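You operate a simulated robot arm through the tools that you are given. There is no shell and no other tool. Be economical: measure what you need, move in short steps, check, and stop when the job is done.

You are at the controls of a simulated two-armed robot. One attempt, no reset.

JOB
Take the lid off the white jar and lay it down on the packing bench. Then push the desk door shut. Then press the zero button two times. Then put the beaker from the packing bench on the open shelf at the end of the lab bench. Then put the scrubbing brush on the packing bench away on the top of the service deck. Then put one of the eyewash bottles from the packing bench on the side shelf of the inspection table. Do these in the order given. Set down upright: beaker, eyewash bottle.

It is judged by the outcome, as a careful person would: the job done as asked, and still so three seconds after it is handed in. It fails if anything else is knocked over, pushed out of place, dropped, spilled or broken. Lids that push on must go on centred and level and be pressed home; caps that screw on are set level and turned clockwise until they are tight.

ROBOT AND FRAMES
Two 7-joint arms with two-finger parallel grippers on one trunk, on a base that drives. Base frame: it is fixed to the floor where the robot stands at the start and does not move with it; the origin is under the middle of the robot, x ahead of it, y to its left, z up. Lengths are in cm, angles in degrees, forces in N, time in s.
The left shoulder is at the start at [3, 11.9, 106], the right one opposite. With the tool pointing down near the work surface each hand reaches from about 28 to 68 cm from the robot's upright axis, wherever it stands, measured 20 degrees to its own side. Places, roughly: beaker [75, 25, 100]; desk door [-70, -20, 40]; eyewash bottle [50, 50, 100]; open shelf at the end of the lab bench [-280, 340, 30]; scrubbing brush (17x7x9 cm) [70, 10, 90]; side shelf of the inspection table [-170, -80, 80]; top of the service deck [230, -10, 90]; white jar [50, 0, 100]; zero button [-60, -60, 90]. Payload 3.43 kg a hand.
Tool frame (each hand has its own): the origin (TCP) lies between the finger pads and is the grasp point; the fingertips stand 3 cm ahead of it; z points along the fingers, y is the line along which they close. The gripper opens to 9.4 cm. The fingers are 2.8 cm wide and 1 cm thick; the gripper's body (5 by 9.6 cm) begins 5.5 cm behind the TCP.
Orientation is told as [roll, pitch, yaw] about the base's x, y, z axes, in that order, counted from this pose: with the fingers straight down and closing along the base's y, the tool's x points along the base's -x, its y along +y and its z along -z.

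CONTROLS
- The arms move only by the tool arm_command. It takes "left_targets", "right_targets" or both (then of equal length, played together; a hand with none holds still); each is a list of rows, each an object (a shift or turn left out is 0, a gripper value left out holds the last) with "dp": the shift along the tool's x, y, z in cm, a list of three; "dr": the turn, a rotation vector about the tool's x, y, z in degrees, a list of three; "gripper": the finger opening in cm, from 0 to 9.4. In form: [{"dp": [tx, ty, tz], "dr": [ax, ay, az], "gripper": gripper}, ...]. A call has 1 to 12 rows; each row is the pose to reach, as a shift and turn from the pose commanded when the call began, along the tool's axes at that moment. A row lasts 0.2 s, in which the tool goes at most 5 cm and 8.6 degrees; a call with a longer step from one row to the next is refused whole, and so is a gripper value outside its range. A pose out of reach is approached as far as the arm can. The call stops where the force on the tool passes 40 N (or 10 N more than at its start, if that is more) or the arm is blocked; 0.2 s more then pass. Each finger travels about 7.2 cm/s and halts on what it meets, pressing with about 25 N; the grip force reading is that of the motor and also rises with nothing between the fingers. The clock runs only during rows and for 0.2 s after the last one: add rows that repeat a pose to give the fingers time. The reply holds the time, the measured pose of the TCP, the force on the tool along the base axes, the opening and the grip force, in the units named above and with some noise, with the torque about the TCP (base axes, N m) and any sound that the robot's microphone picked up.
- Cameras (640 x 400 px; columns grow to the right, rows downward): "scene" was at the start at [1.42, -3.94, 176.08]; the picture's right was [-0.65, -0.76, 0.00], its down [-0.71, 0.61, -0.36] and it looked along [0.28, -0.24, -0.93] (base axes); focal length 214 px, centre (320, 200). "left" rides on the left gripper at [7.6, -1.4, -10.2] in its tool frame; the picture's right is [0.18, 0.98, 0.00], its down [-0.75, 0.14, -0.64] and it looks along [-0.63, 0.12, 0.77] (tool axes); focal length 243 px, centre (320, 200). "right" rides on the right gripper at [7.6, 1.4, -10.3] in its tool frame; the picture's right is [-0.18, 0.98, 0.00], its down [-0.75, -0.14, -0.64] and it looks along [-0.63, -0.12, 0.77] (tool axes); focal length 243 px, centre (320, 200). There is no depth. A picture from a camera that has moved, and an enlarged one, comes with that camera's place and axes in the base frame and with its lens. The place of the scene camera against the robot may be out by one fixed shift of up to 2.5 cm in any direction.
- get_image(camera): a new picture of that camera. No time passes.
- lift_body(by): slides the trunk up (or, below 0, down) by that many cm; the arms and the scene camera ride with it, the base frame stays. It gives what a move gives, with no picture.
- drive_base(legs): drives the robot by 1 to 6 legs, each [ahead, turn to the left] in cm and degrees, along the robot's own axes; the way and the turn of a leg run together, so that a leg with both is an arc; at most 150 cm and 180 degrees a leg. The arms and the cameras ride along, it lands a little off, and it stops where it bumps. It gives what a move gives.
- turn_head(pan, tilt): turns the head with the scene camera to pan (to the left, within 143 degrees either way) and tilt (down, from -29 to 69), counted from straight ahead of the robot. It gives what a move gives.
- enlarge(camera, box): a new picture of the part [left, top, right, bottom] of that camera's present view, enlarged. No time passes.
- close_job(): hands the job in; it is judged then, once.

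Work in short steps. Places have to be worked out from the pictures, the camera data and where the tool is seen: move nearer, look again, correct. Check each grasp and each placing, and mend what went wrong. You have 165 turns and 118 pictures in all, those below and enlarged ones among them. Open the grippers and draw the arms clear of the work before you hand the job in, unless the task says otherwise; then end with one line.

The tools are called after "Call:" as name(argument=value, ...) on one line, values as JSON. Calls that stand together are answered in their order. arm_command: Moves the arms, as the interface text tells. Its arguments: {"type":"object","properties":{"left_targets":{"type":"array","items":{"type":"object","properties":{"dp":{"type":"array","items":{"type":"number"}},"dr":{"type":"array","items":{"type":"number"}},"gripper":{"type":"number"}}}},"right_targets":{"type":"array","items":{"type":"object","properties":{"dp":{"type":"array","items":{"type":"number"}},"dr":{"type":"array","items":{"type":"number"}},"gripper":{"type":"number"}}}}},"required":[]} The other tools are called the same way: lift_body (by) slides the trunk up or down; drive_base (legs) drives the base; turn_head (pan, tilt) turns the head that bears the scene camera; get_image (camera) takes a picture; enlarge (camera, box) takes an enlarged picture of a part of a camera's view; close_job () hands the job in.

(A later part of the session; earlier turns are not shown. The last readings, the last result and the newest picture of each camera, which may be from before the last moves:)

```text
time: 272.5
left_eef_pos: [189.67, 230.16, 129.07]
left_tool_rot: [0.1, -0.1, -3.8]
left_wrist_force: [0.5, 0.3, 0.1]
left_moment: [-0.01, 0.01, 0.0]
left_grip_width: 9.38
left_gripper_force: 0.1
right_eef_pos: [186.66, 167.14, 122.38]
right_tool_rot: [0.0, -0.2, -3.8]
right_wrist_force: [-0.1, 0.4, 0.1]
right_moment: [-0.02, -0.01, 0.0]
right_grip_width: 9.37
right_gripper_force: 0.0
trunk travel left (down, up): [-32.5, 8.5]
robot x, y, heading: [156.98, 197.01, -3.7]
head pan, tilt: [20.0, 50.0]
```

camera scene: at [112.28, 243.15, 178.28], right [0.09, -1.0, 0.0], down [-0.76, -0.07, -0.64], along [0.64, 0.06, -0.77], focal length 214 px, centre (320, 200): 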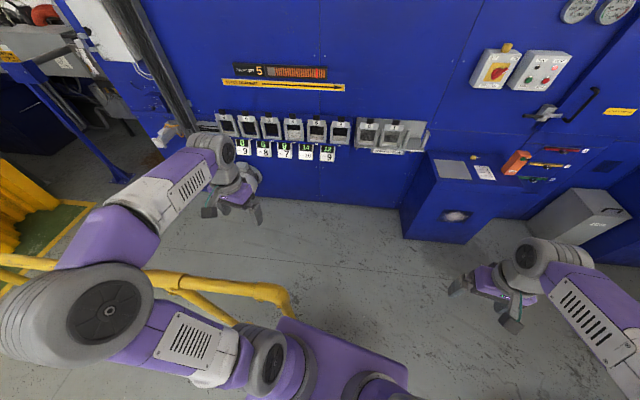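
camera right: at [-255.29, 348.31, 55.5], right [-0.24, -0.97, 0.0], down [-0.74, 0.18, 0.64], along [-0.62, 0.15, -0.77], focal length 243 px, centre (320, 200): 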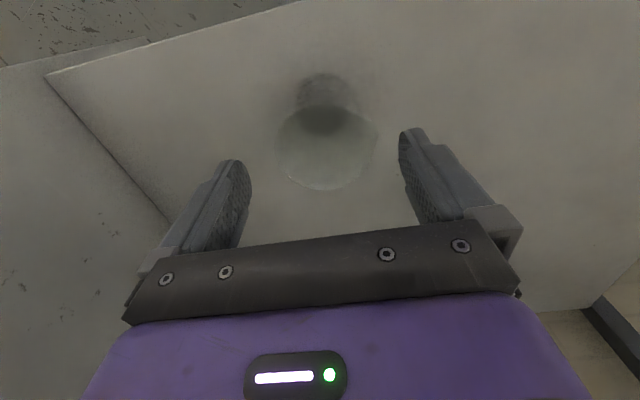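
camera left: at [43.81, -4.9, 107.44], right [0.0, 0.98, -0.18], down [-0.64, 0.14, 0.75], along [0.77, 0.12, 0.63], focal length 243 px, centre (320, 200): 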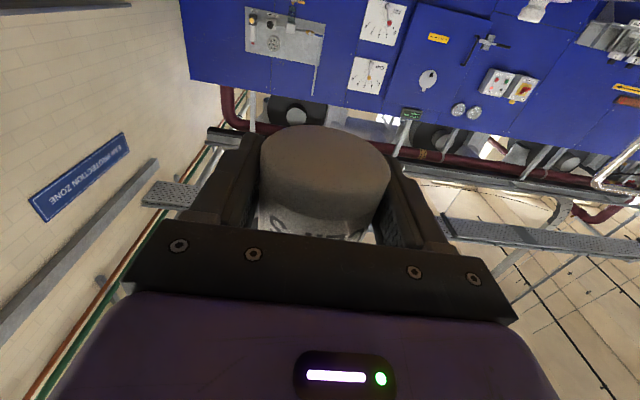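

Now down the aisle again to y≈20, face the bench and move up close.

Call:
drive_base(legs=[[0, -86.3], [88, 0], [88, 0], [0, -90]])

```text
time: 288.9
left_eef_pos: [130.18, -14.78, 129.12]
left_tool_rot: [0.0, 0.0, -178.8]
left_wrist_force: [1.0, -0.6, -0.1]
left_moment: [0.0, -0.01, 0.0]
left_grip_width: 9.4
left_gripper_force: 0.1
right_eef_pos: [127.83, 48.34, 122.43]
right_tool_rot: [0.0, -0.1, -178.8]
right_wrist_force: [0.2, 0.8, 0.2]
right_moment: [0.03, 0.01, 0.0]
right_grip_width: 9.41
right_gripper_force: 0.0
trunk travel left (down, up): [-32.5, 8.5]
robot x, y, heading: [159.7, 21.3, -178.9]
head pan, tilt: [20.0, 50.0]
```

Positioned; I drive 30 cm ahead and view the brush from above.

Call:
drive_base(legs=[[30, 0]])

Call:
turn_head(pan=0, tilt=50)

Call:
enlarge(camera="scene", box=[220, 150, 400, 270])

```text
time: 290.9
left_eef_pos: [100.98, -15.56, 129.03]
left_tool_rot: [0.1, -0.1, -178.6]
left_wrist_force: [0.3, 0.9, 0.8]
left_moment: [0.01, 0.01, 0.0]
left_grip_width: 9.4
left_gripper_force: 0.0
right_eef_pos: [98.1, 47.57, 122.21]
right_tool_rot: [0.0, -0.1, -178.5]
right_wrist_force: [1.5, 0.3, -0.5]
right_moment: [0.0, 0.01, 0.04]
right_grip_width: 9.4
right_gripper_force: 0.0
trunk travel left (down, up): [-32.5, 8.5]
robot x, y, heading: [130.16, 20.71, -178.8]
head pan, tilt: [20.0, 50.0]
```

```text
time: 291.7
left_eef_pos: [101.03, -15.67, 129.08]
left_tool_rot: [-0.1, -0.1, -178.6]
left_wrist_force: [0.3, 0.0, -0.4]
left_moment: [0.01, 0.0, -0.02]
left_grip_width: 9.39
left_gripper_force: 0.1
right_eef_pos: [98.2, 47.49, 122.48]
right_tool_rot: [0.0, -0.3, -178.5]
right_wrist_force: [0.1, -0.3, -0.4]
right_moment: [0.0, 0.0, -0.02]
right_grip_width: 9.38
right_gripper_force: 0.1
trunk travel left (down, up): [-32.5, 8.5]
robot x, y, heading: [130.05, 20.67, -178.5]
head pan, tilt: [0.0, 50.0]
```

```text
3.33 times, centred on (310, 210) of scene
camera zoom: at [125.75, 19.97, 178.28], right [-0.03, 1.0, 0.0], down [0.77, 0.02, -0.64], along [-0.64, -0.02, -0.77], focal length 715 px, centre (353, 167)
```

zoom: 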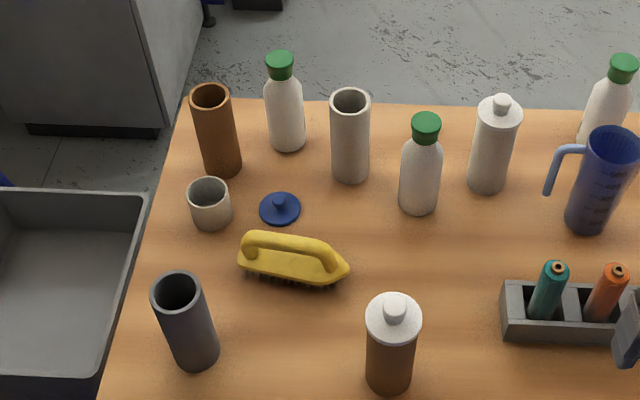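

Brush handle is centred at about [70, 9.3, top ≈95], tilted ~10° from y. I bring the left hand over it, yawed so that it closes across the handle.

Call:
arm_command(left_targets=[{"dp": [-2.8, -2.3, 1], "dr": [0, 0, -7.1]}, {"dp": [-5.6, -4.6, 2], "dr": [0, 0, -14.2]}, {"dp": [-8.4, -7, 3], "dr": [0, 0, -21.3]}, {"dp": [-11.2, -9.3, 5], "dr": [0, 0, -28.4]}, {"dp": [-14, -11.6, 7], "dr": [0, 0, -35.5]}, {"dp": [-16.8, -14, 9], "dr": [0, 0, -42.6]}, {"dp": [-19.6, -16.3, 11], "dr": [0, 0, -49.7]}, {"dp": [-22.4, -18.6, 13], "dr": [0, 0, -56.8]}, {"dp": [-25.2, -21, 15], "dr": [0, 0, -63.9]}, {"dp": [-28, -23.3, 17], "dr": [0, 0, -71]}, {"dp": [-30.4, -25.6, 19], "dr": [0, 0, -78]}])

Call:
get_image(camera="left")

```text
time: 294.1
left_eef_pos: [69.75, 9.06, 109.77]
left_tool_rot: [0.0, -0.1, -100.4]
left_wrist_force: [-0.3, -0.5, 0.4]
left_moment: [-0.02, 0.0, -0.03]
left_grip_width: 9.38
left_gripper_force: 0.0
right_eef_pos: [98.05, 47.48, 122.28]
right_tool_rot: [0.0, -0.2, -178.6]
right_wrist_force: [-0.5, 0.1, 0.6]
right_moment: [-0.01, 0.0, -0.03]
right_grip_width: 9.4
right_gripper_force: 0.0
trunk travel left (down, up): [-32.5, 8.5]
robot x, y, heading: [130.41, 20.33, -178.4]
head pan, tilt: [0.0, 50.0]
```

```text
29 pictures are left
camera left: at [69.73, 16.79, 120.19], right [1.0, 0.0, 0.0], down [0.0, -0.77, 0.64], along [0.0, -0.64, -0.77], focal length 243 px, centre (320, 200)
```

left: 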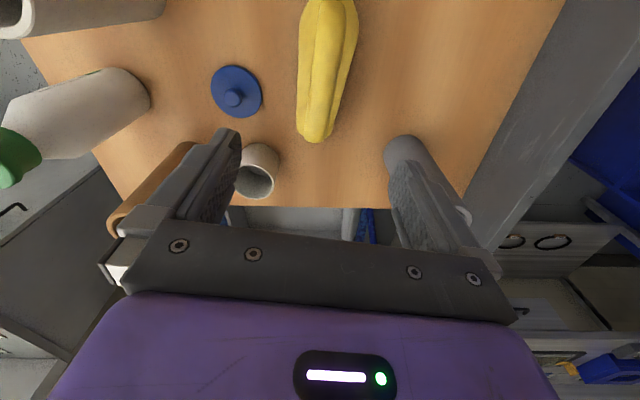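

Handle is centred between the fingers. I descend to TCP z≈92.5 and close.

Call:
arm_command(left_targets=[{"dp": [0, 0, 4]}, {"dp": [0, 0, 8]}, {"dp": [0, 0, 12]}, {"dp": [0, 0, 15]}, {"dp": [0, 0, 17]}, {"dp": [0, 0, 17], "gripper": 0.5}, {"dp": [0, 0, 17], "gripper": 0.5}, {"dp": [0, 0, 17], "gripper": 0.5}, {"dp": [0, 0, 17], "gripper": 0.5}, {"dp": [0, 0, 17], "gripper": 0.5}])

Call:
get_image(camera="left")

```text
time: 296.3
left_eef_pos: [70.0, 8.86, 93.19]
left_tool_rot: [0.0, -0.1, -100.5]
left_wrist_force: [0.0, -0.7, 0.4]
left_moment: [-0.01, -0.04, -0.01]
left_grip_width: 3.0
left_gripper_force: 25.6
right_eef_pos: [98.17, 47.45, 122.32]
right_tool_rot: [0.0, -0.2, -178.5]
right_wrist_force: [0.2, 0.3, 0.3]
right_moment: [-0.04, -0.03, 0.01]
right_grip_width: 9.39
right_gripper_force: 0.3
trunk travel left (down, up): [-32.5, 8.5]
robot x, y, heading: [129.95, 20.45, -178.6]
head pan, tilt: [0.0, 50.0]
```

```text
28 pictures are left
camera left: at [69.92, 16.64, 103.52], right [1.0, 0.0, 0.0], down [0.0, -0.77, 0.64], along [0.0, -0.64, -0.77], focal length 243 px, centre (320, 200)
```

left: 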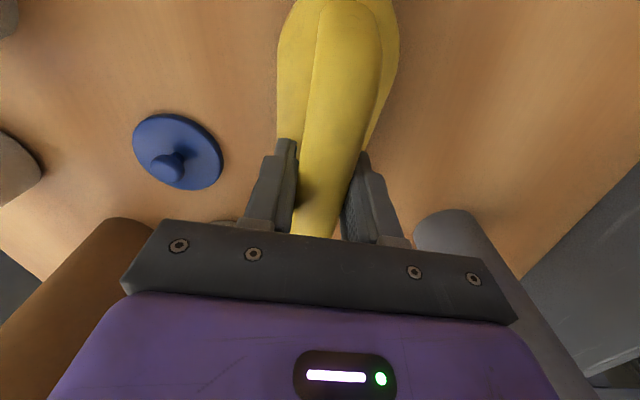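

Handle gripped (3 cm). I lift it clear and draw back to the carrying pose.

Call:
arm_command(left_targets=[{"dp": [0, 0, -4]}, {"dp": [0, 0, -8]}, {"dp": [0, 0, -12]}, {"dp": [0, 0, -16]}, {"dp": [0, 0, -20]}, {"dp": [0, 0, -24]}, {"dp": [-3.5, 2, -26]}, {"dp": [-7, 4, -28]}, {"dp": [-10.5, 6, -30]}, {"dp": [-14, 8, -32]}, {"dp": [-17, 10, -33]}])

Call:
get_image(camera="left")

```text
time: 298.7
left_eef_pos: [76.68, -9.39, 126.01]
left_tool_rot: [-0.1, 0.0, -100.6]
left_wrist_force: [0.9, -0.3, -1.0]
left_moment: [-0.02, 0.03, -0.02]
left_grip_width: 2.99
left_gripper_force: 24.9
right_eef_pos: [98.24, 47.43, 122.46]
right_tool_rot: [0.0, -0.3, -178.5]
right_wrist_force: [0.2, -0.1, 0.0]
right_moment: [0.02, -0.03, -0.01]
right_grip_width: 9.41
right_gripper_force: 0.1
trunk travel left (down, up): [-32.5, 8.5]
robot x, y, heading: [130.14, 20.4, -178.6]
head pan, tilt: [0.0, 50.0]
```

```text
27 pictures are left
camera left: at [76.64, -1.84, 136.45], right [1.0, 0.0, 0.0], down [0.0, -0.77, 0.64], along [0.0, -0.64, -0.77], focal length 243 px, centre (320, 200)
```

left: 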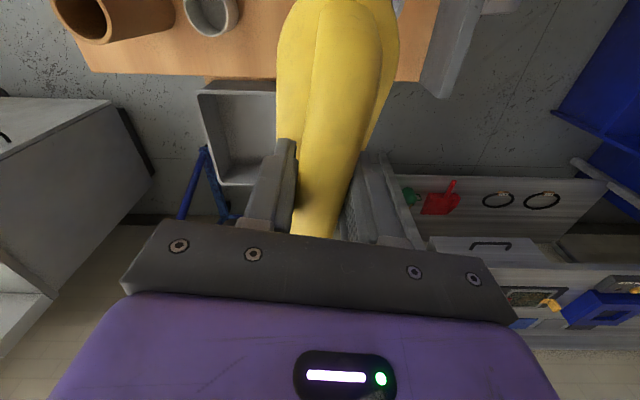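

I bring the brush back to the carrying pose, then back out and turn to face the service deck.

Call:
arm_command(left_targets=[{"dp": [-0.2, 2.5, 0], "dr": [0, 0, 7.8]}, {"dp": [-0.3, 5, 0], "dr": [0, 0, 15.6]}, {"dp": [-0.5, 7.5, 0], "dr": [0, 0, 23.4]}, {"dp": [-0.6, 10, 0], "dr": [0, 0, 31.2]}, {"dp": [-0.8, 12.5, 0], "dr": [0, 0, 39]}, {"dp": [-1, 15, 0], "dr": [0, 0, 46.8]}, {"dp": [-1.1, 17.5, 0], "dr": [0, 0, 54.6]}, {"dp": [-1.3, 20, 0], "dr": [0, 0, 62.4]}, {"dp": [-1.5, 22.5, 0], "dr": [0, 0, 70.2]}, {"dp": [-1.6, 25, 0], "dr": [0, 0, 78]}])

Call:
drive_base(legs=[[-30, 0], [0, 178.6]])

Call:
turn_head(pan=-15, tilt=45)

Call:
get_image(camera="scene")

```text
time: 300.9
left_eef_pos: [101.02, -15.48, 126.07]
left_tool_rot: [0.1, 0.0, -178.6]
left_wrist_force: [0.3, 0.1, -1.5]
left_moment: [-0.04, 0.01, 0.03]
left_grip_width: 2.98
left_gripper_force: 25.0
right_eef_pos: [98.3, 47.44, 122.37]
right_tool_rot: [0.0, -0.3, -178.5]
right_wrist_force: [0.1, 0.0, -0.1]
right_moment: [-0.02, 0.01, 0.0]
right_grip_width: 9.39
right_gripper_force: 0.1
trunk travel left (down, up): [-32.5, 8.5]
robot x, y, heading: [130.05, 20.43, -178.6]
head pan, tilt: [0.0, 50.0]
```

```text
time: 310.2
left_eef_pos: [190.51, 55.99, 126.08]
left_tool_rot: [0.0, 0.0, -0.4]
left_wrist_force: [0.2, -0.5, -1.6]
left_moment: [-0.01, -0.02, -0.03]
left_grip_width: 3.0
left_gripper_force: 25.1
right_eef_pos: [191.25, -7.01, 122.35]
right_tool_rot: [0.0, -0.3, -0.3]
right_wrist_force: [0.3, 0.7, 0.8]
right_moment: [-0.01, 0.02, -0.02]
right_grip_width: 9.4
right_gripper_force: 0.0
trunk travel left (down, up): [-32.5, 8.5]
robot x, y, heading: [160.09, 21.32, -0.2]
head pan, tilt: [0.0, 50.0]
```

```text
time: 311.0
left_eef_pos: [190.58, 56.04, 125.94]
left_tool_rot: [-0.1, 0.0, -0.3]
left_wrist_force: [0.2, 0.3, -0.4]
left_moment: [-0.06, -0.05, 0.01]
left_grip_width: 2.98
left_gripper_force: 25.2
right_eef_pos: [191.14, -7.12, 122.42]
right_tool_rot: [0.0, -0.3, -0.3]
right_wrist_force: [0.3, 0.1, -0.6]
right_moment: [0.01, 0.03, 0.04]
right_grip_width: 9.43
right_gripper_force: 0.1
trunk travel left (down, up): [-32.5, 8.5]
robot x, y, heading: [160.15, 21.51, -0.4]
head pan, tilt: [-15.0, 45.0]
```

```text
26 pictures are left
camera scene: at [165.0, 18.66, 178.96], right [-0.27, -0.96, 0.0], down [-0.68, 0.19, -0.71], along [0.68, -0.19, -0.71], focal length 214 px, centre (320, 200)
```

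scene: 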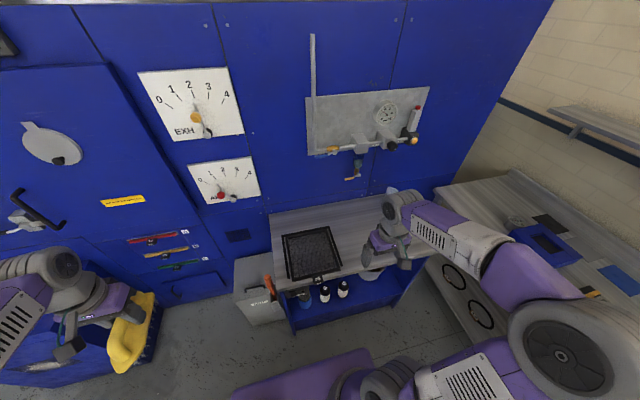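

The deck top spans x 202–249, y -45…21, with a mat on its left part. I shift the robot to y≈-24 so the left hand faces the free right-hand part.

Call:
drive_base(legs=[[0, -90], [44, 0], [0, 90]])

Call:
turn_head(pan=5, tilt=45)

Call:
get_image(camera="scene")

```text
time: 321.3
left_eef_pos: [190.76, 11.8, 126.04]
left_tool_rot: [0.0, 0.0, -1.3]
left_wrist_force: [0.2, -1.2, 0.1]
left_moment: [-0.01, -0.03, -0.03]
left_grip_width: 2.99
left_gripper_force: 24.7
right_eef_pos: [190.34, -51.4, 122.4]
right_tool_rot: [0.0, -0.3, -1.2]
right_wrist_force: [0.1, 0.8, 0.5]
right_moment: [0.0, 0.02, 0.01]
right_grip_width: 9.39
right_gripper_force: 0.0
trunk travel left (down, up): [-32.5, 8.5]
robot x, y, heading: [159.4, -22.67, -1.4]
head pan, tilt: [-15.0, 45.0]
```

```text
time: 322.1
left_eef_pos: [190.69, 11.72, 125.99]
left_tool_rot: [0.0, 0.0, -1.3]
left_wrist_force: [-0.7, -0.1, -0.9]
left_moment: [0.02, 0.01, 0.01]
left_grip_width: 3.03
left_gripper_force: 24.8
right_eef_pos: [190.28, -51.3, 122.34]
right_tool_rot: [0.0, -0.3, -1.3]
right_wrist_force: [0.6, 0.1, -0.6]
right_moment: [0.0, 0.01, -0.01]
right_grip_width: 9.4
right_gripper_force: 0.0
trunk travel left (down, up): [-32.5, 8.5]
robot x, y, heading: [159.36, -22.88, -1.3]
head pan, tilt: [5.0, 45.0]
```

```text
25 pictures are left
camera scene: at [164.91, -22.4, 178.96], right [0.06, -1.0, 0.0], down [-0.71, -0.04, -0.71], along [0.71, 0.04, -0.71], focal length 214 px, centre (320, 200)
```

scene: 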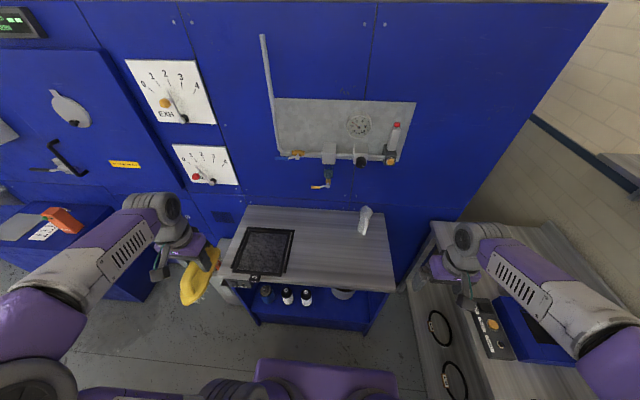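

Free area around [217, -19] right of the mat. I carry the brush over it.

Call:
arm_command(left_targets=[{"dp": [-2, -3.2, 0]}, {"dp": [-4.5, -6.4, 0]}, {"dp": [-7, -9.6, 0]}, {"dp": [-9.5, -12.6, 1]}, {"dp": [-12, -15.6, 2]}, {"dp": [-14.5, -18.6, 4]}, {"dp": [-17, -21.6, 6]}, {"dp": [-19.5, -24.6, 8]}, {"dp": [-22, -27.6, 10]}, {"dp": [-24.5, -29.6, 13]}, {"dp": [-27, -30.6, 16]}, {"dp": [-27, -30.6, 18]}])

Call:
get_image(camera="left")

```text
time: 324.7
left_eef_pos: [216.96, -19.46, 108.0]
left_tool_rot: [0.0, 0.0, -1.2]
left_wrist_force: [0.4, 1.1, -2.3]
left_moment: [0.03, -0.03, -0.02]
left_grip_width: 2.99
left_gripper_force: 25.7
right_eef_pos: [190.27, -51.25, 122.49]
right_tool_rot: [0.0, -0.2, -1.3]
right_wrist_force: [-0.1, 0.1, 0.3]
right_moment: [0.05, 0.01, 0.01]
right_grip_width: 9.43
right_gripper_force: 0.1
trunk travel left (down, up): [-32.5, 8.5]
robot x, y, heading: [159.72, -22.62, -1.3]
head pan, tilt: [5.0, 45.0]
```

```text
24 pictures are left
camera left: at [209.36, -20.82, 118.33], right [-0.16, 0.99, 0.0], down [0.76, 0.12, 0.64], along [0.63, 0.1, -0.77], focal length 243 px, centre (320, 200)
```

left: 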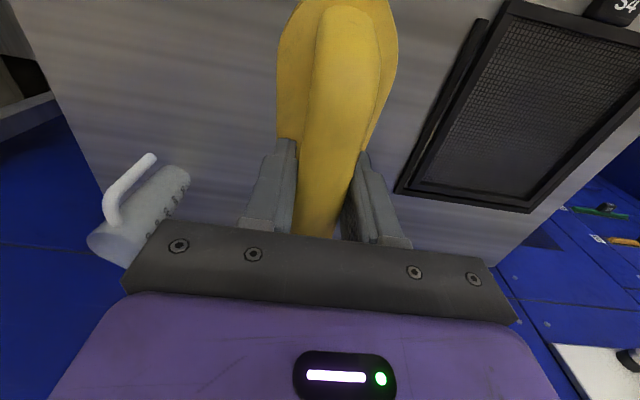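

Clear of the mat. I move 3 cm further in and lower until contact.

Call:
arm_command(left_targets=[{"dp": [-1.5, 0, 2]}, {"dp": [-3, 0, 4.5]}, {"dp": [-3, 0, 7]}, {"dp": [-3, 0, 9]}, {"dp": [-3, 0, 10]}, {"dp": [-3, 0, 10.6]}, {"dp": [-3, 0, 11.2]}, {"dp": [-3, 0, 11.8]}, {"dp": [-3, 0, 12.4]}, {"dp": [-3, 0, 13]}, {"dp": [-3, 0, 13.6]}])

```text
time: 327.1
left_eef_pos: [219.96, -19.52, 94.34]
left_tool_rot: [0.0, 0.0, -1.3]
left_wrist_force: [0.9, -0.3, -1.6]
left_moment: [-0.01, -0.02, 0.01]
left_grip_width: 3.0
left_gripper_force: 25.7
right_eef_pos: [190.37, -51.34, 122.49]
right_tool_rot: [0.0, -0.4, -1.3]
right_wrist_force: [0.4, -0.1, -0.9]
right_moment: [0.02, 0.02, -0.02]
right_grip_width: 9.38
right_gripper_force: 0.1
trunk travel left (down, up): [-32.5, 8.5]
robot x, y, heading: [159.34, -22.28, -1.3]
head pan, tilt: [5.0, 45.0]
```

No contact yet; I go on lowering.

Call:
arm_command(left_targets=[{"dp": [0, 0, 0.6]}, {"dp": [0, 0, 1.2]}, {"dp": [0, 0, 1.8]}, {"dp": [0, 0, 2.4]}, {"dp": [0, 0, 3]}, {"dp": [0, 0, 3.6]}, {"dp": [0, 0, 4.2]}, {"dp": [0, 0, 4.8]}, {"dp": [0, 0, 5.4]}, {"dp": [0, 0, 6]}])

Call:
get_image(camera="left")

```text
time: 328.2
left_eef_pos: [220.28, -19.7, 92.65]
left_tool_rot: [-0.1, -0.6, -1.3]
left_wrist_force: [-4.7, 0.6, 15.8]
left_moment: [0.41, 0.31, 0.12]
left_grip_width: 2.97
left_gripper_force: 25.2
right_eef_pos: [190.21, -51.22, 122.33]
right_tool_rot: [0.1, -0.4, -1.3]
right_wrist_force: [0.9, -0.5, -0.1]
right_moment: [0.01, 0.06, 0.0]
right_grip_width: 9.43
right_gripper_force: 0.1
trunk travel left (down, up): [-32.5, 8.5]
robot x, y, heading: [159.5, -22.72, -1.5]
head pan, tilt: [5.0, 45.0]
stopped in row 5 (left hand): the force on the tool passed its limit at 44 N (the readings are from after the stop); the commanded pose is now the measured one
```

```text
23 pictures are left
camera left: at [212.47, -20.96, 102.93], right [-0.16, 0.99, 0.0], down [0.75, 0.12, 0.65], along [0.64, 0.1, -0.76], focal length 243 px, centre (320, 200)
```

left: 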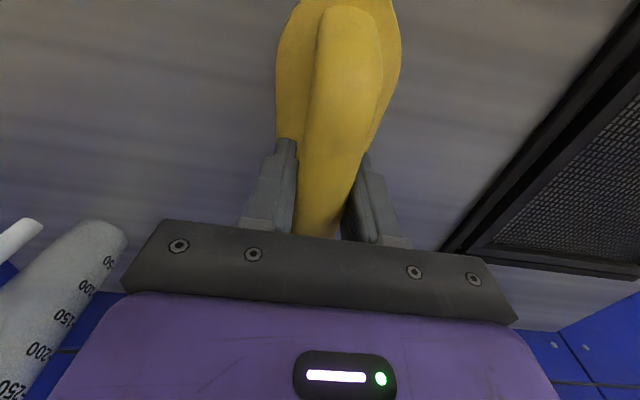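

On the deck. I release and lift.

Call:
arm_command(left_targets=[{"dp": [0, 0, -0.2]}, {"dp": [0, 0, -0.2], "gripper": 6}, {"dp": [0, 0, -0.2], "gripper": 6}, {"dp": [0, 0, -0.2], "gripper": 6}, {"dp": [0, 0, -4]}, {"dp": [0, 0, -8]}, {"dp": [0, 0, -12]}, {"dp": [0, 0, -16]}, {"dp": [0, 0, -20]}])

Call:
get_image(camera="left")

```text
time: 330.2
left_eef_pos: [220.12, -19.66, 112.27]
left_tool_rot: [-0.1, -0.5, -1.3]
left_wrist_force: [0.6, 0.1, 0.2]
left_moment: [-0.02, -0.06, 0.02]
left_grip_width: 6.01
left_gripper_force: 0.0
right_eef_pos: [190.29, -51.17, 122.52]
right_tool_rot: [0.0, -0.3, -1.4]
right_wrist_force: [0.8, 0.3, 0.4]
right_moment: [-0.01, 0.04, -0.02]
right_grip_width: 9.43
right_gripper_force: 0.1
trunk travel left (down, up): [-32.5, 8.5]
robot x, y, heading: [159.54, -22.71, -1.2]
head pan, tilt: [5.0, 45.0]
```

```text
22 pictures are left
camera left: at [212.28, -20.97, 122.62], right [-0.16, 0.99, 0.0], down [0.75, 0.12, 0.65], along [0.64, 0.1, -0.76], focal length 243 px, centre (320, 200)
```

left: 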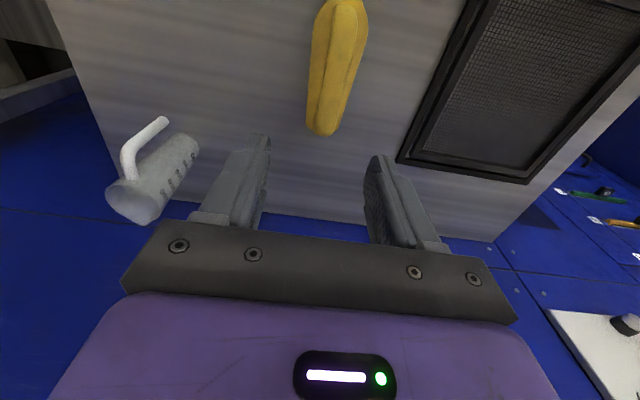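

Brush sits on the deck. I fold the left arm and drive round to the front side of the packing bench.

Call:
arm_command(left_targets=[{"dp": [2.5, 2.6, -2]}, {"dp": [5.2, 5.6, -4]}, {"dp": [8, 8.6, -6]}, {"dp": [10.8, 11.6, -8]}, {"dp": [13.6, 14.6, -10]}, {"dp": [16.4, 17.6, -12]}, {"dp": [19.2, 20.6, -13]}, {"dp": [22, 23.6, -14]}, {"dp": [24.8, 26.6, -15]}, {"dp": [27.4, 29.4, -16]}, {"dp": [29.3, 31.3, -16]}])

Call:
drive_base(legs=[[0, 91.3], [113, 0], [113, 0], [0, 90]])

```text
time: 332.6
left_eef_pos: [191.29, 12.74, 127.88]
left_tool_rot: [0.0, -0.6, -1.4]
left_wrist_force: [-0.3, 1.3, -1.0]
left_moment: [-0.02, 0.0, 0.01]
left_grip_width: 6.01
left_gripper_force: 0.0
right_eef_pos: [190.34, -51.28, 122.36]
right_tool_rot: [0.1, -0.3, -1.3]
right_wrist_force: [-0.3, 0.8, -0.7]
right_moment: [-0.02, -0.02, 0.0]
right_grip_width: 9.41
right_gripper_force: 0.0
trunk travel left (down, up): [-32.5, 8.5]
robot x, y, heading: [159.67, -22.75, -1.3]
head pan, tilt: [5.0, 45.0]
```

```text
time: 351.6
left_eef_pos: [127.02, 171.34, 127.93]
left_tool_rot: [0.1, -0.5, 178.6]
left_wrist_force: [0.7, 0.1, 0.2]
left_moment: [0.01, 0.03, 0.0]
left_grip_width: 6.02
left_gripper_force: 0.2
right_eef_pos: [128.25, 235.05, 122.45]
right_tool_rot: [0.0, -0.4, 178.6]
right_wrist_force: [0.1, 0.4, 0.3]
right_moment: [0.0, 0.0, 0.01]
right_grip_width: 9.39
right_gripper_force: 0.1
trunk travel left (down, up): [-32.5, 8.5]
robot x, y, heading: [159.14, 206.93, 178.3]
head pan, tilt: [5.0, 45.0]
```

Continue to the front side.

Call:
drive_base(legs=[[105, 0], [105, 0], [0, 91.7], [84, 0], [84, 0], [0, 90]])

Call:
turn_head(pan=0, tilt=40)

Call:
get_image(camera="scene")

```text
time: 377.8
left_eef_pos: [-13.97, 80.03, 128.1]
left_tool_rot: [-0.1, -0.5, 2.2]
left_wrist_force: [1.6, -0.1, -0.1]
left_moment: [0.01, 0.02, -0.02]
left_grip_width: 5.99
left_gripper_force: 0.1
right_eef_pos: [-11.0, 16.28, 122.35]
right_tool_rot: [0.0, -0.3, 2.3]
right_wrist_force: [-1.3, -0.2, -0.7]
right_moment: [0.02, -0.03, -0.03]
right_grip_width: 9.42
right_gripper_force: 0.1
trunk travel left (down, up): [-32.5, 8.5]
robot x, y, heading: [-43.2, 42.85, 1.8]
head pan, tilt: [5.0, 45.0]
```

```text
time: 378.5
left_eef_pos: [-13.87, 80.06, 127.77]
left_tool_rot: [0.0, -0.5, 2.2]
left_wrist_force: [-0.9, -0.9, -0.5]
left_moment: [-0.03, 0.0, 0.04]
left_grip_width: 5.98
left_gripper_force: 0.0
right_eef_pos: [-11.0, 16.41, 122.32]
right_tool_rot: [0.0, -0.3, 2.3]
right_wrist_force: [-0.1, 0.0, 0.9]
right_moment: [0.0, 0.01, 0.0]
right_grip_width: 9.41
right_gripper_force: 0.1
trunk travel left (down, up): [-32.5, 8.5]
robot x, y, heading: [-43.59, 42.77, 2.0]
head pan, tilt: [0.0, 40.0]
```

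```text
21 pictures are left
camera scene: at [-37.81, 42.84, 179.69], right [0.04, -1.0, 0.0], down [-0.64, -0.02, -0.77], along [0.77, 0.03, -0.64], focal length 214 px, centre (320, 200)
```

scene: 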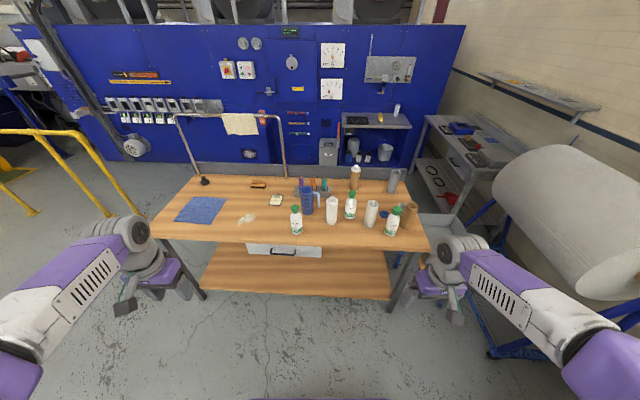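

The leftmost eyewash bottle stands most freely, near the front edge. I drive 33 cm ahead and bring the left hand above it.

Call:
drive_base(legs=[[33, 0]])

Call:
enlarge(camera="scene", box=[220, 190, 420, 320])

```text
time: 380.7
left_eef_pos: [19.25, 81.28, 127.83]
left_tool_rot: [-0.1, -0.5, 2.3]
left_wrist_force: [-0.2, 0.1, 0.1]
left_moment: [-0.01, -0.01, 0.03]
left_grip_width: 5.99
left_gripper_force: 0.2
right_eef_pos: [22.3, 17.73, 122.35]
right_tool_rot: [0.0, -0.3, 2.5]
right_wrist_force: [0.3, -0.6, 0.0]
right_moment: [-0.01, 0.02, 0.02]
right_grip_width: 9.38
right_gripper_force: 0.1
trunk travel left (down, up): [-32.5, 8.5]
robot x, y, heading: [-10.12, 44.33, 2.3]
head pan, tilt: [0.0, 40.0]
```

```text
3.08 times, centred on (320, 255) of scene
camera zoom: at [-4.53, 44.13, 179.69], right [0.04, -1.0, 0.0], down [-0.64, -0.03, -0.77], along [0.77, 0.03, -0.64], focal length 660 px, centre (320, 31)
```

zoom: 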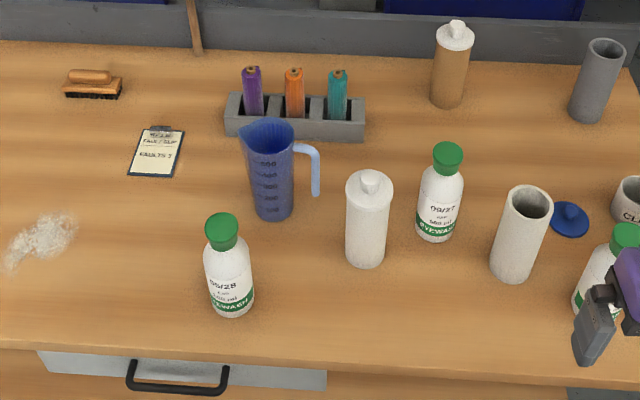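

Bottle at about [44, 58.7], cap top ≈105. I bring the left hand above it.

Call:
arm_command(left_targets=[{"dp": [-2.7, -2.7, 0], "gripper": 9.4}, {"dp": [-5.4, -5.4, 1], "gripper": 9.4}, {"dp": [-8.1, -8.1, 2]}, {"dp": [-10.8, -10.8, 3]}, {"dp": [-13.5, -13.5, 4]}, {"dp": [-16.2, -16.2, 6]}, {"dp": [-18.9, -18.9, 8]}, {"dp": [-21.6, -21.6, 10]}, {"dp": [-23.8, -23.6, 12]}])

Call:
get_image(camera="left")

```text
time: 382.7
left_eef_pos: [44.07, 58.73, 116.16]
left_tool_rot: [0.0, -0.5, 2.3]
left_wrist_force: [-0.3, 0.1, 0.3]
left_moment: [0.0, 0.02, -0.03]
left_grip_width: 9.41
left_gripper_force: 0.0
right_eef_pos: [22.28, 17.58, 122.34]
right_tool_rot: [0.1, -0.2, 2.3]
right_wrist_force: [0.0, -0.3, 0.3]
right_moment: [-0.02, -0.01, 0.0]
right_grip_width: 9.38
right_gripper_force: 0.0
trunk travel left (down, up): [-32.5, 8.5]
robot x, y, heading: [-9.95, 44.16, 2.1]
head pan, tilt: [0.0, 40.0]
```

```text
19 pictures are left
camera left: at [36.43, 56.98, 126.54], right [-0.22, 0.97, 0.0], down [0.74, 0.17, 0.65], along [0.63, 0.14, -0.76], focal length 243 px, centre (320, 200)
```

left: 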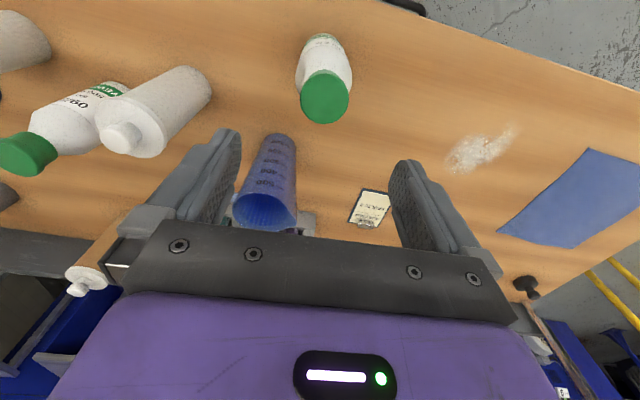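

Cap centre at [43.4, 58.9, ≈104]. I align, descend to TCP z≈101.3 and close on the cap.

Call:
arm_command(left_targets=[{"dp": [0.6, 0.2, 4]}, {"dp": [0.6, 0.2, 8]}, {"dp": [0.6, 0.2, 12]}, {"dp": [0.6, 0.2, 14.8]}, {"dp": [0.6, 0.2, 14.8], "gripper": 3}, {"dp": [0.6, 0.2, 14.8], "gripper": 3}, {"dp": [0.6, 0.2, 14.8], "gripper": 3}, {"dp": [0.6, 0.2, 14.8], "gripper": 3}])

Call:
get_image(camera="left")

```text
time: 384.5
left_eef_pos: [43.55, 59.02, 101.54]
left_tool_rot: [0.1, -0.6, 2.3]
left_wrist_force: [0.1, 1.7, -0.1]
left_moment: [0.05, -0.2, 0.04]
left_grip_width: 6.09
left_gripper_force: 25.0
right_eef_pos: [22.34, 17.67, 122.45]
right_tool_rot: [0.0, -0.4, 2.3]
right_wrist_force: [-0.2, -0.1, 0.1]
right_moment: [-0.04, 0.04, 0.01]
right_grip_width: 9.39
right_gripper_force: 0.1
trunk travel left (down, up): [-32.5, 8.5]
robot x, y, heading: [-10.42, 44.31, 2.6]
head pan, tilt: [0.0, 40.0]
```

```text
18 pictures are left
camera left: at [35.81, 57.06, 111.86], right [-0.22, 0.97, 0.0], down [0.74, 0.17, 0.65], along [0.63, 0.14, -0.76], focal length 243 px, centre (320, 200)
```

left: 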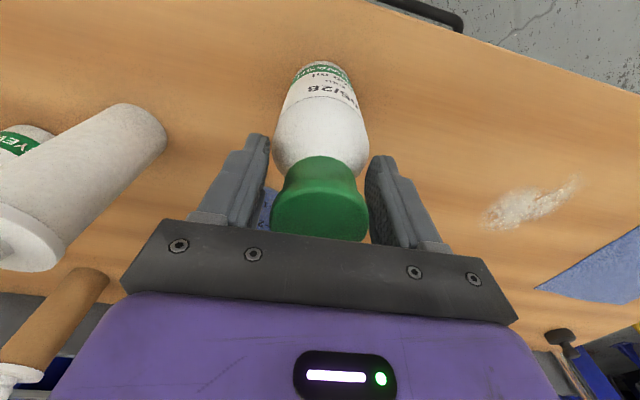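

The tips are on the sloping shoulder; the cap is a better grip. I open, rise 1.6 cm and close on the cap itself.

Call:
arm_command(left_targets=[{"dp": [0, 0, 0], "gripper": 8.5}, {"dp": [0, 0, 0], "gripper": 8.5}, {"dp": [0, 0, -1.6], "gripper": 8.5}, {"dp": [0, 0, -1.6], "gripper": 3}, {"dp": [0, 0, -1.6], "gripper": 3}, {"dp": [0, 0, -1.6], "gripper": 3}, {"dp": [0, 0, -1.6], "gripper": 3}])

Call:
get_image(camera="left")

```text
time: 386.1
left_eef_pos: [43.35, 58.99, 103.23]
left_tool_rot: [0.1, -0.7, 2.4]
left_wrist_force: [0.0, 3.4, 10.5]
left_moment: [0.23, 0.08, 0.07]
left_grip_width: 4.41
left_gripper_force: 24.7
right_eef_pos: [22.15, 17.58, 122.42]
right_tool_rot: [0.0, -0.3, 2.4]
right_wrist_force: [0.5, 0.0, -0.2]
right_moment: [-0.04, 0.04, -0.02]
right_grip_width: 9.43
right_gripper_force: 0.1
trunk travel left (down, up): [-32.5, 8.5]
robot x, y, heading: [-10.1, 44.27, 2.2]
head pan, tilt: [0.0, 40.0]
```

```text
17 pictures are left
camera left: at [35.76, 57.11, 113.56], right [-0.22, 0.97, 0.0], down [0.74, 0.17, 0.65], along [0.63, 0.14, -0.76], focal length 243 px, centre (320, 200)
```

left: 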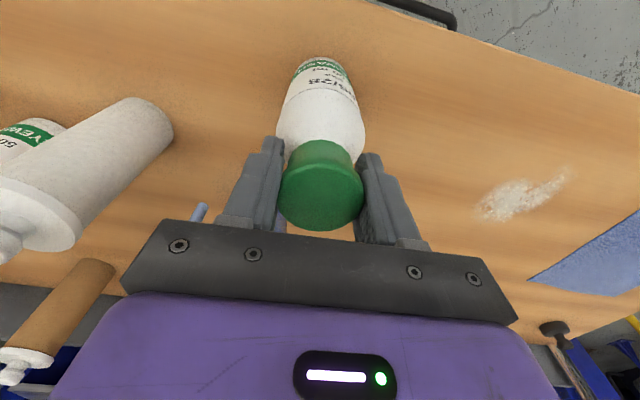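

Firm grip on the cap (4.4 cm). I lift straight up and draw back to the carrying pose.

Call:
arm_command(left_targets=[{"dp": [0, 0, -3]}, {"dp": [0, 0, -7]}, {"dp": [0, 0, -11]}, {"dp": [0, 0, -15]}, {"dp": [0, 0, -19]}, {"dp": [2.5, 2.5, -21.5]}, {"dp": [5.5, 5.5, -23.5]}, {"dp": [8.5, 8.5, -24.5]}, {"dp": [11.5, 11.5, -25]}, {"dp": [14.5, 14.5, -25]}, {"dp": [17.5, 17.5, -25]}, {"dp": [20.5, 20.5, -25]}])

Call:
get_image(camera="left")

```text
time: 388.7
left_eef_pos: [22.04, 78.68, 128.02]
left_tool_rot: [-0.1, -0.5, 2.3]
left_wrist_force: [0.6, -0.7, -5.5]
left_moment: [-0.05, -0.04, 0.01]
left_grip_width: 4.09
left_gripper_force: 25.4
right_eef_pos: [22.17, 17.78, 122.37]
right_tool_rot: [-0.1, -0.3, 2.4]
right_wrist_force: [-0.7, 1.2, 0.2]
right_moment: [-0.02, -0.01, 0.01]
right_grip_width: 9.4
right_gripper_force: 0.0
trunk travel left (down, up): [-32.5, 8.5]
robot x, y, heading: [-10.1, 44.42, 2.4]
head pan, tilt: [0.0, 40.0]
```

```text
16 pictures are left
camera left: at [14.36, 76.89, 138.36], right [-0.22, 0.97, 0.0], down [0.74, 0.17, 0.65], along [0.63, 0.14, -0.76], focal length 243 px, centre (320, 200)
```

left: 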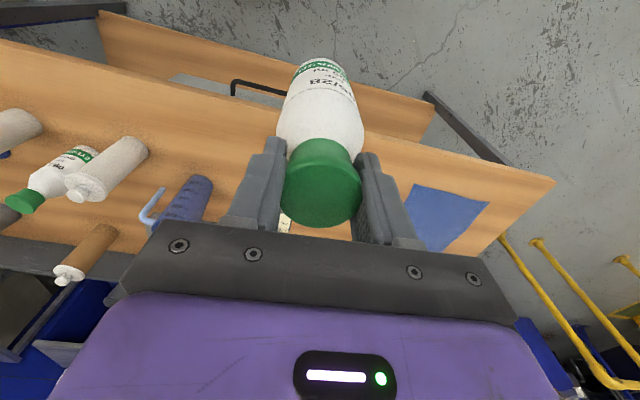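

Bottle held (5.5 N). I drive toward the inspection table and look at its side shelf.

Call:
drive_base(legs=[[-25, 0], [0, 177.6], [143, 0], [0, 90]])

Call:
turn_head(pan=10, tilt=40)

Call:
get_image(camera="scene")

```text
time: 408.3
left_eef_pos: [-149.22, 10.93, 127.97]
left_tool_rot: [0.0, -0.5, -93.7]
left_wrist_force: [0.1, -0.2, -5.8]
left_moment: [0.01, 0.0, 0.03]
left_grip_width: 4.09
left_gripper_force: 24.5
right_eef_pos: [-209.79, 17.31, 122.32]
right_tool_rot: [0.0, -0.2, -93.7]
right_wrist_force: [-0.7, 0.0, 0.2]
right_moment: [-0.05, 0.02, -0.03]
right_grip_width: 9.41
right_gripper_force: 0.0
trunk travel left (down, up): [-32.5, 8.5]
robot x, y, heading: [-180.02, 46.93, -93.9]
head pan, tilt: [0.0, 40.0]
```

```text
time: 409.0
left_eef_pos: [-149.29, 11.02, 127.98]
left_tool_rot: [0.0, -0.3, -93.7]
left_wrist_force: [0.1, 0.4, -5.6]
left_moment: [0.04, 0.0, 0.01]
left_grip_width: 4.02
left_gripper_force: 25.0
right_eef_pos: [-209.76, 17.37, 122.35]
right_tool_rot: [0.0, -0.3, -93.5]
right_wrist_force: [1.2, -0.3, -0.2]
right_moment: [-0.02, 0.0, 0.01]
right_grip_width: 9.4
right_gripper_force: 0.1
trunk travel left (down, up): [-32.5, 8.5]
robot x, y, heading: [-179.94, 46.56, -93.9]
head pan, tilt: [10.0, 40.0]
```

```text
15 pictures are left
camera scene: at [-178.7, 41.08, 179.69], right [-0.99, -0.11, 0.0], down [-0.07, 0.64, -0.77], along [0.08, -0.76, -0.64], focal length 214 px, centre (320, 200)
```

scene: 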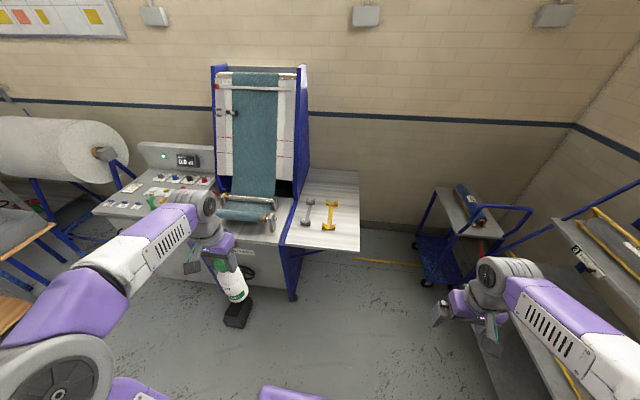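

The side shelf spans x -193…-151, y -118…-36; two clamps lie on it. A free spot is about [-186, -54]. I drive to [-196, -3] facing it.

Call:
drive_base(legs=[[0, -14], [51, 0], [0, 17.9]])

Call:
turn_head(pan=0, tilt=50)

Call:
get_image(camera="scene")

```text
time: 413.8
left_eef_pos: [-162.57, -35.0, 127.94]
left_tool_rot: [-0.1, -0.5, -90.1]
left_wrist_force: [0.0, 0.9, -5.8]
left_moment: [0.03, 0.04, 0.0]
left_grip_width: 4.04
left_gripper_force: 25.1
right_eef_pos: [-223.3, -32.51, 122.56]
right_tool_rot: [0.1, -0.3, -90.0]
right_wrist_force: [-0.4, -0.5, 0.5]
right_moment: [-0.03, -0.02, -0.03]
right_grip_width: 9.4
right_gripper_force: 0.0
trunk travel left (down, up): [-32.5, 8.5]
robot x, y, heading: [-195.37, -1.02, -90.2]
head pan, tilt: [10.0, 40.0]
```

```text
time: 414.5
left_eef_pos: [-162.5, -34.79, 127.94]
left_tool_rot: [0.0, -0.4, -90.0]
left_wrist_force: [-0.4, -0.9, -4.9]
left_moment: [0.04, 0.0, 0.03]
left_grip_width: 4.02
left_gripper_force: 25.0
right_eef_pos: [-223.4, -32.45, 122.44]
right_tool_rot: [0.0, -0.4, -90.0]
right_wrist_force: [-0.2, -0.8, -0.1]
right_moment: [0.05, 0.0, -0.01]
right_grip_width: 9.38
right_gripper_force: 0.1
trunk travel left (down, up): [-32.5, 8.5]
robot x, y, heading: [-195.44, -1.36, -89.7]
head pan, tilt: [0.0, 50.0]
```

```text
14 pictures are left
camera scene: at [-195.33, -6.09, 178.28], right [-1.0, 0.0, 0.0], down [0.0, 0.77, -0.64], along [0.0, -0.64, -0.77], focal length 214 px, centre (320, 200)
```

scene: 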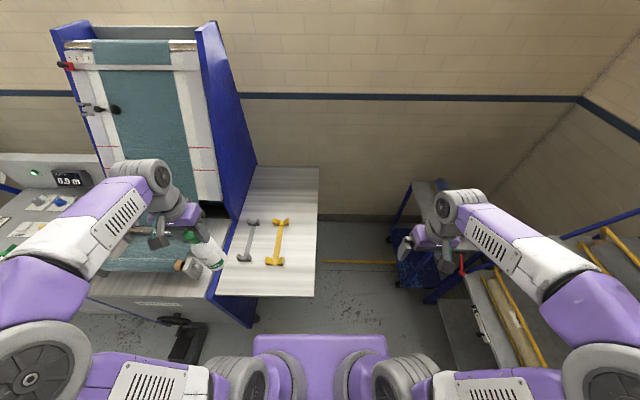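

The free strip right of the yellow clamp is x -192.7…-178.5. I bring the bottle over [-185.5, -57], high, and check with the left camera.

Call:
arm_command(left_targets=[{"dp": [-2.5, -2.6, 0]}, {"dp": [-5, -5.2, 1]}, {"dp": [-7.5, -7.8, 2]}, {"dp": [-10, -10.4, 3]}, {"dp": [-12.5, -13, 4]}, {"dp": [-15, -15.6, 6]}, {"dp": [-17.5, -18.2, 8]}, {"dp": [-20, -20.6, 10]}, {"dp": [-22.2, -23, 12]}, {"dp": [-22.2, -23, 15]}])

Call:
get_image(camera="left")

Call:
get_image(camera="scene")

```text
time: 416.7
left_eef_pos: [-185.54, -57.37, 113.23]
left_tool_rot: [0.0, -0.6, -90.0]
left_wrist_force: [0.5, -0.5, -5.7]
left_moment: [0.02, -0.01, 0.0]
left_grip_width: 3.99
left_gripper_force: 25.4
right_eef_pos: [-223.37, -32.44, 122.34]
right_tool_rot: [-0.1, -0.3, -90.1]
right_wrist_force: [0.8, 0.0, 0.2]
right_moment: [0.0, 0.04, 0.01]
right_grip_width: 9.4
right_gripper_force: 0.0
trunk travel left (down, up): [-32.5, 8.5]
robot x, y, heading: [-195.57, -1.1, -90.1]
head pan, tilt: [0.0, 50.0]
```

```text
13 pictures are left
camera left: at [-186.97, -49.7, 123.57], right [0.98, 0.18, 0.0], down [0.14, -0.75, 0.65], along [0.12, -0.64, -0.76], focal length 243 px, centre (320, 200)
```

left: 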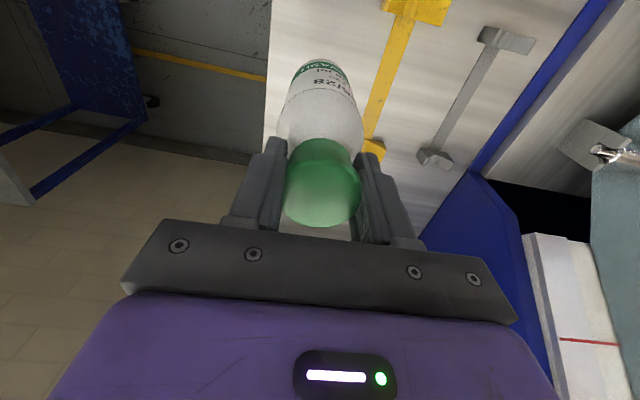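

```text
12 pictures are left
camera scene: at [-195.27, -6.12, 178.27], right [-1.0, 0.0, 0.0], down [0.0, 0.77, -0.64], along [0.0, -0.64, -0.77], focal length 214 px, centre (320, 200)
```

scene: 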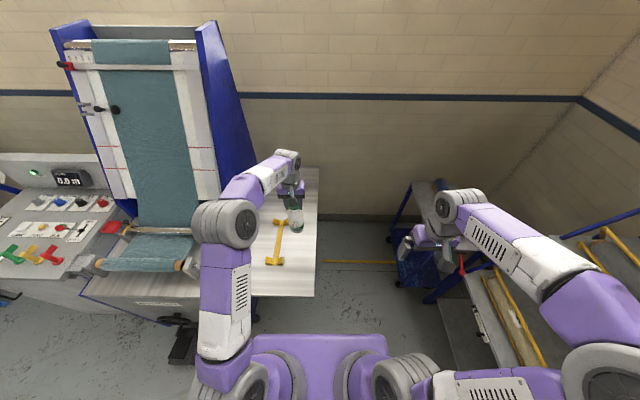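

Bottle is centred over the free strip. I lower it.

Call:
arm_command(left_targets=[{"dp": [0, 0, 3]}, {"dp": [0, 0, 6]}, {"dp": [0, 0, 9]}, {"dp": [0, 0, 11]}, {"dp": [0, 0, 12.5]}, {"dp": [0, 0, 13.2]}, {"dp": [0, 0, 13.8]}, {"dp": [0, 0, 14.4]}, {"dp": [0, 0, 15]}, {"dp": [0, 0, 15.6]}, {"dp": [0, 0, 16.2]}, {"dp": [0, 0, 16.8]}])

Call:
get_image(camera="left")

```text
time: 419.3
left_eef_pos: [-185.62, -57.8, 97.51]
left_tool_rot: [-0.2, -1.4, -90.0]
left_wrist_force: [0.7, 7.0, 20.5]
left_moment: [0.79, -0.42, 0.18]
left_grip_width: 4.0
left_gripper_force: 24.7
right_eef_pos: [-223.5, -32.36, 122.34]
right_tool_rot: [0.0, -0.3, -90.0]
right_wrist_force: [0.1, -0.9, -0.1]
right_moment: [0.03, -0.02, 0.03]
right_grip_width: 9.41
right_gripper_force: 0.1
trunk travel left (down, up): [-32.5, 8.5]
robot x, y, heading: [-195.46, -0.76, -90.3]
head pan, tilt: [0.0, 50.0]
stopped in row 12 (left hand): the force on the tool passed its limit at 47 N (the readings are from after the stop); the commanded pose is now the measured one
```

```text
11 pictures are left
camera left: at [-187.04, -49.93, 107.78], right [0.98, 0.19, -0.01], down [0.14, -0.74, 0.66], along [0.12, -0.65, -0.75], focal length 243 px, centre (320, 200)
```

left: 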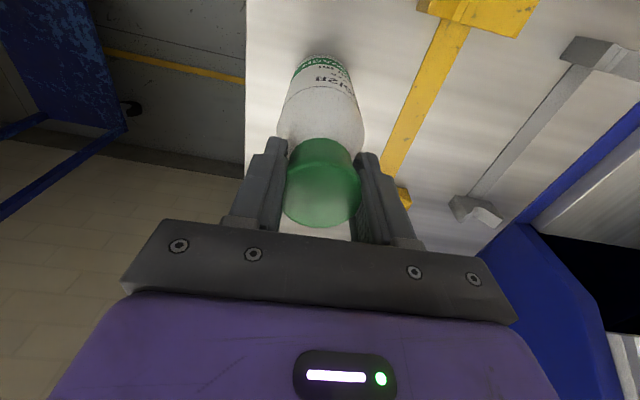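

It stands on the shelf. I ease off slightly, open and lift away.

Call:
arm_command(left_targets=[{"dp": [0, 0, -0.3]}, {"dp": [0, 0, -0.3]}, {"dp": [0, 0, -0.3], "gripper": 5.5}, {"dp": [0, 0, -0.3], "gripper": 8.5}, {"dp": [0, 0, -0.3], "gripper": 8.5}, {"dp": [0, 0, -3]}, {"dp": [0, 0, -7]}, {"dp": [0, 0, -11]}, {"dp": [0, 0, -15]}])

Call:
get_image(camera="left")

```text
time: 421.3
left_eef_pos: [-185.72, -57.26, 112.38]
left_tool_rot: [-0.2, -1.2, -90.1]
left_wrist_force: [0.2, 0.3, 1.0]
left_moment: [0.0, -0.01, 0.02]
left_grip_width: 8.52
left_gripper_force: 0.1
right_eef_pos: [-223.4, -32.44, 122.44]
right_tool_rot: [0.1, -0.3, -90.0]
right_wrist_force: [0.0, -0.4, 0.2]
right_moment: [-0.02, -0.01, 0.01]
right_grip_width: 9.38
right_gripper_force: 0.0
trunk travel left (down, up): [-32.5, 8.5]
robot x, y, heading: [-195.61, -1.65, -90.3]
head pan, tilt: [0.0, 50.0]
```

```text
10 pictures are left
camera left: at [-187.06, -49.54, 122.71], right [0.98, 0.18, -0.01], down [0.14, -0.74, 0.66], along [0.12, -0.65, -0.75], focal length 243 px, centre (320, 200)
```

left: 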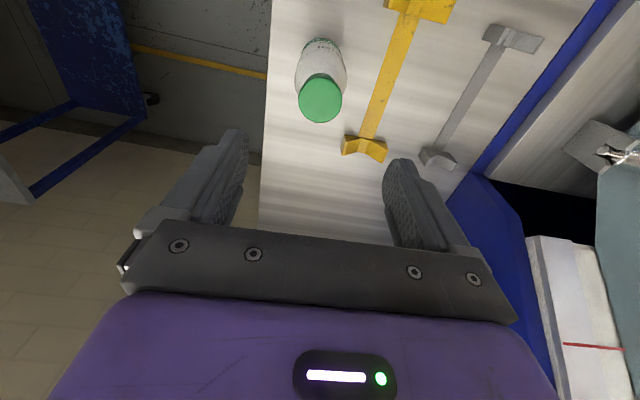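

The bottle stands upright. I draw the left arm clear and take a last look at desk door and shelf.

Call:
arm_command(left_targets=[{"dp": [2.5, 2, -4]}, {"dp": [5, 4.5, -7]}, {"dp": [7.5, 7, -10]}, {"dp": [10, 10, -12]}, {"dp": [12.5, 13, -14]}, {"dp": [15, 16, -15]}, {"dp": [18, 19, -15]}, {"dp": [21, 22, -15]}])

Call:
drive_base(legs=[[-40, 0]])

Call:
turn_head(pan=35, tilt=30)

Call:
get_image(camera="scene")

```text
refused: row 1 steps farther than a row can; nothing moved
```

```text
time: 423.8
left_eef_pos: [-185.61, -17.69, 112.38]
left_tool_rot: [-0.3, -1.2, -90.1]
left_wrist_force: [-0.6, -0.5, 0.5]
left_moment: [-0.05, -0.02, 0.0]
left_grip_width: 8.5
left_gripper_force: 0.1
right_eef_pos: [-223.39, 7.34, 122.42]
right_tool_rot: [0.0, -0.3, -90.1]
right_wrist_force: [0.0, -0.2, 0.8]
right_moment: [-0.05, 0.02, 0.0]
right_grip_width: 9.41
right_gripper_force: 0.1
trunk travel left (down, up): [-32.5, 8.5]
robot x, y, heading: [-195.34, 38.96, -90.1]
head pan, tilt: [0.0, 50.0]
```

```text
time: 424.8
left_eef_pos: [-185.65, -17.73, 112.31]
left_tool_rot: [-0.2, -1.1, -90.1]
left_wrist_force: [0.1, -0.8, 0.8]
left_moment: [0.01, 0.01, 0.0]
left_grip_width: 8.5
left_gripper_force: 0.1
right_eef_pos: [-223.33, 7.42, 122.4]
right_tool_rot: [0.0, -0.3, -90.1]
right_wrist_force: [0.0, -0.6, -1.0]
right_moment: [0.03, 0.01, -0.01]
right_grip_width: 9.38
right_gripper_force: 0.0
trunk travel left (down, up): [-32.5, 8.5]
robot x, y, heading: [-195.52, 38.64, -90.2]
head pan, tilt: [35.0, 30.0]
```

```text
9 pictures are left
camera scene: at [-190.08, 33.95, 181.22], right [-0.82, -0.57, 0.0], down [-0.29, 0.41, -0.87], along [0.49, -0.71, -0.5], focal length 214 px, centre (320, 200)
```

scene: 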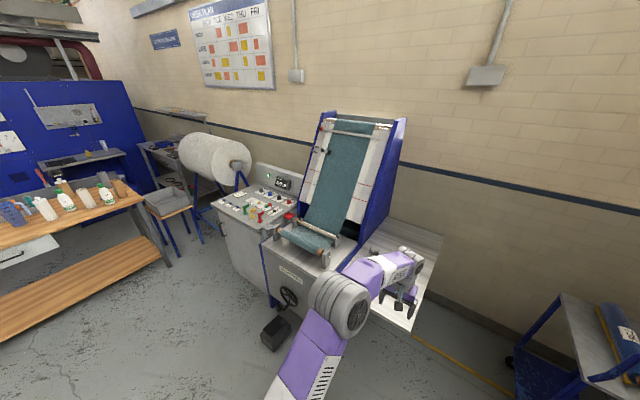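

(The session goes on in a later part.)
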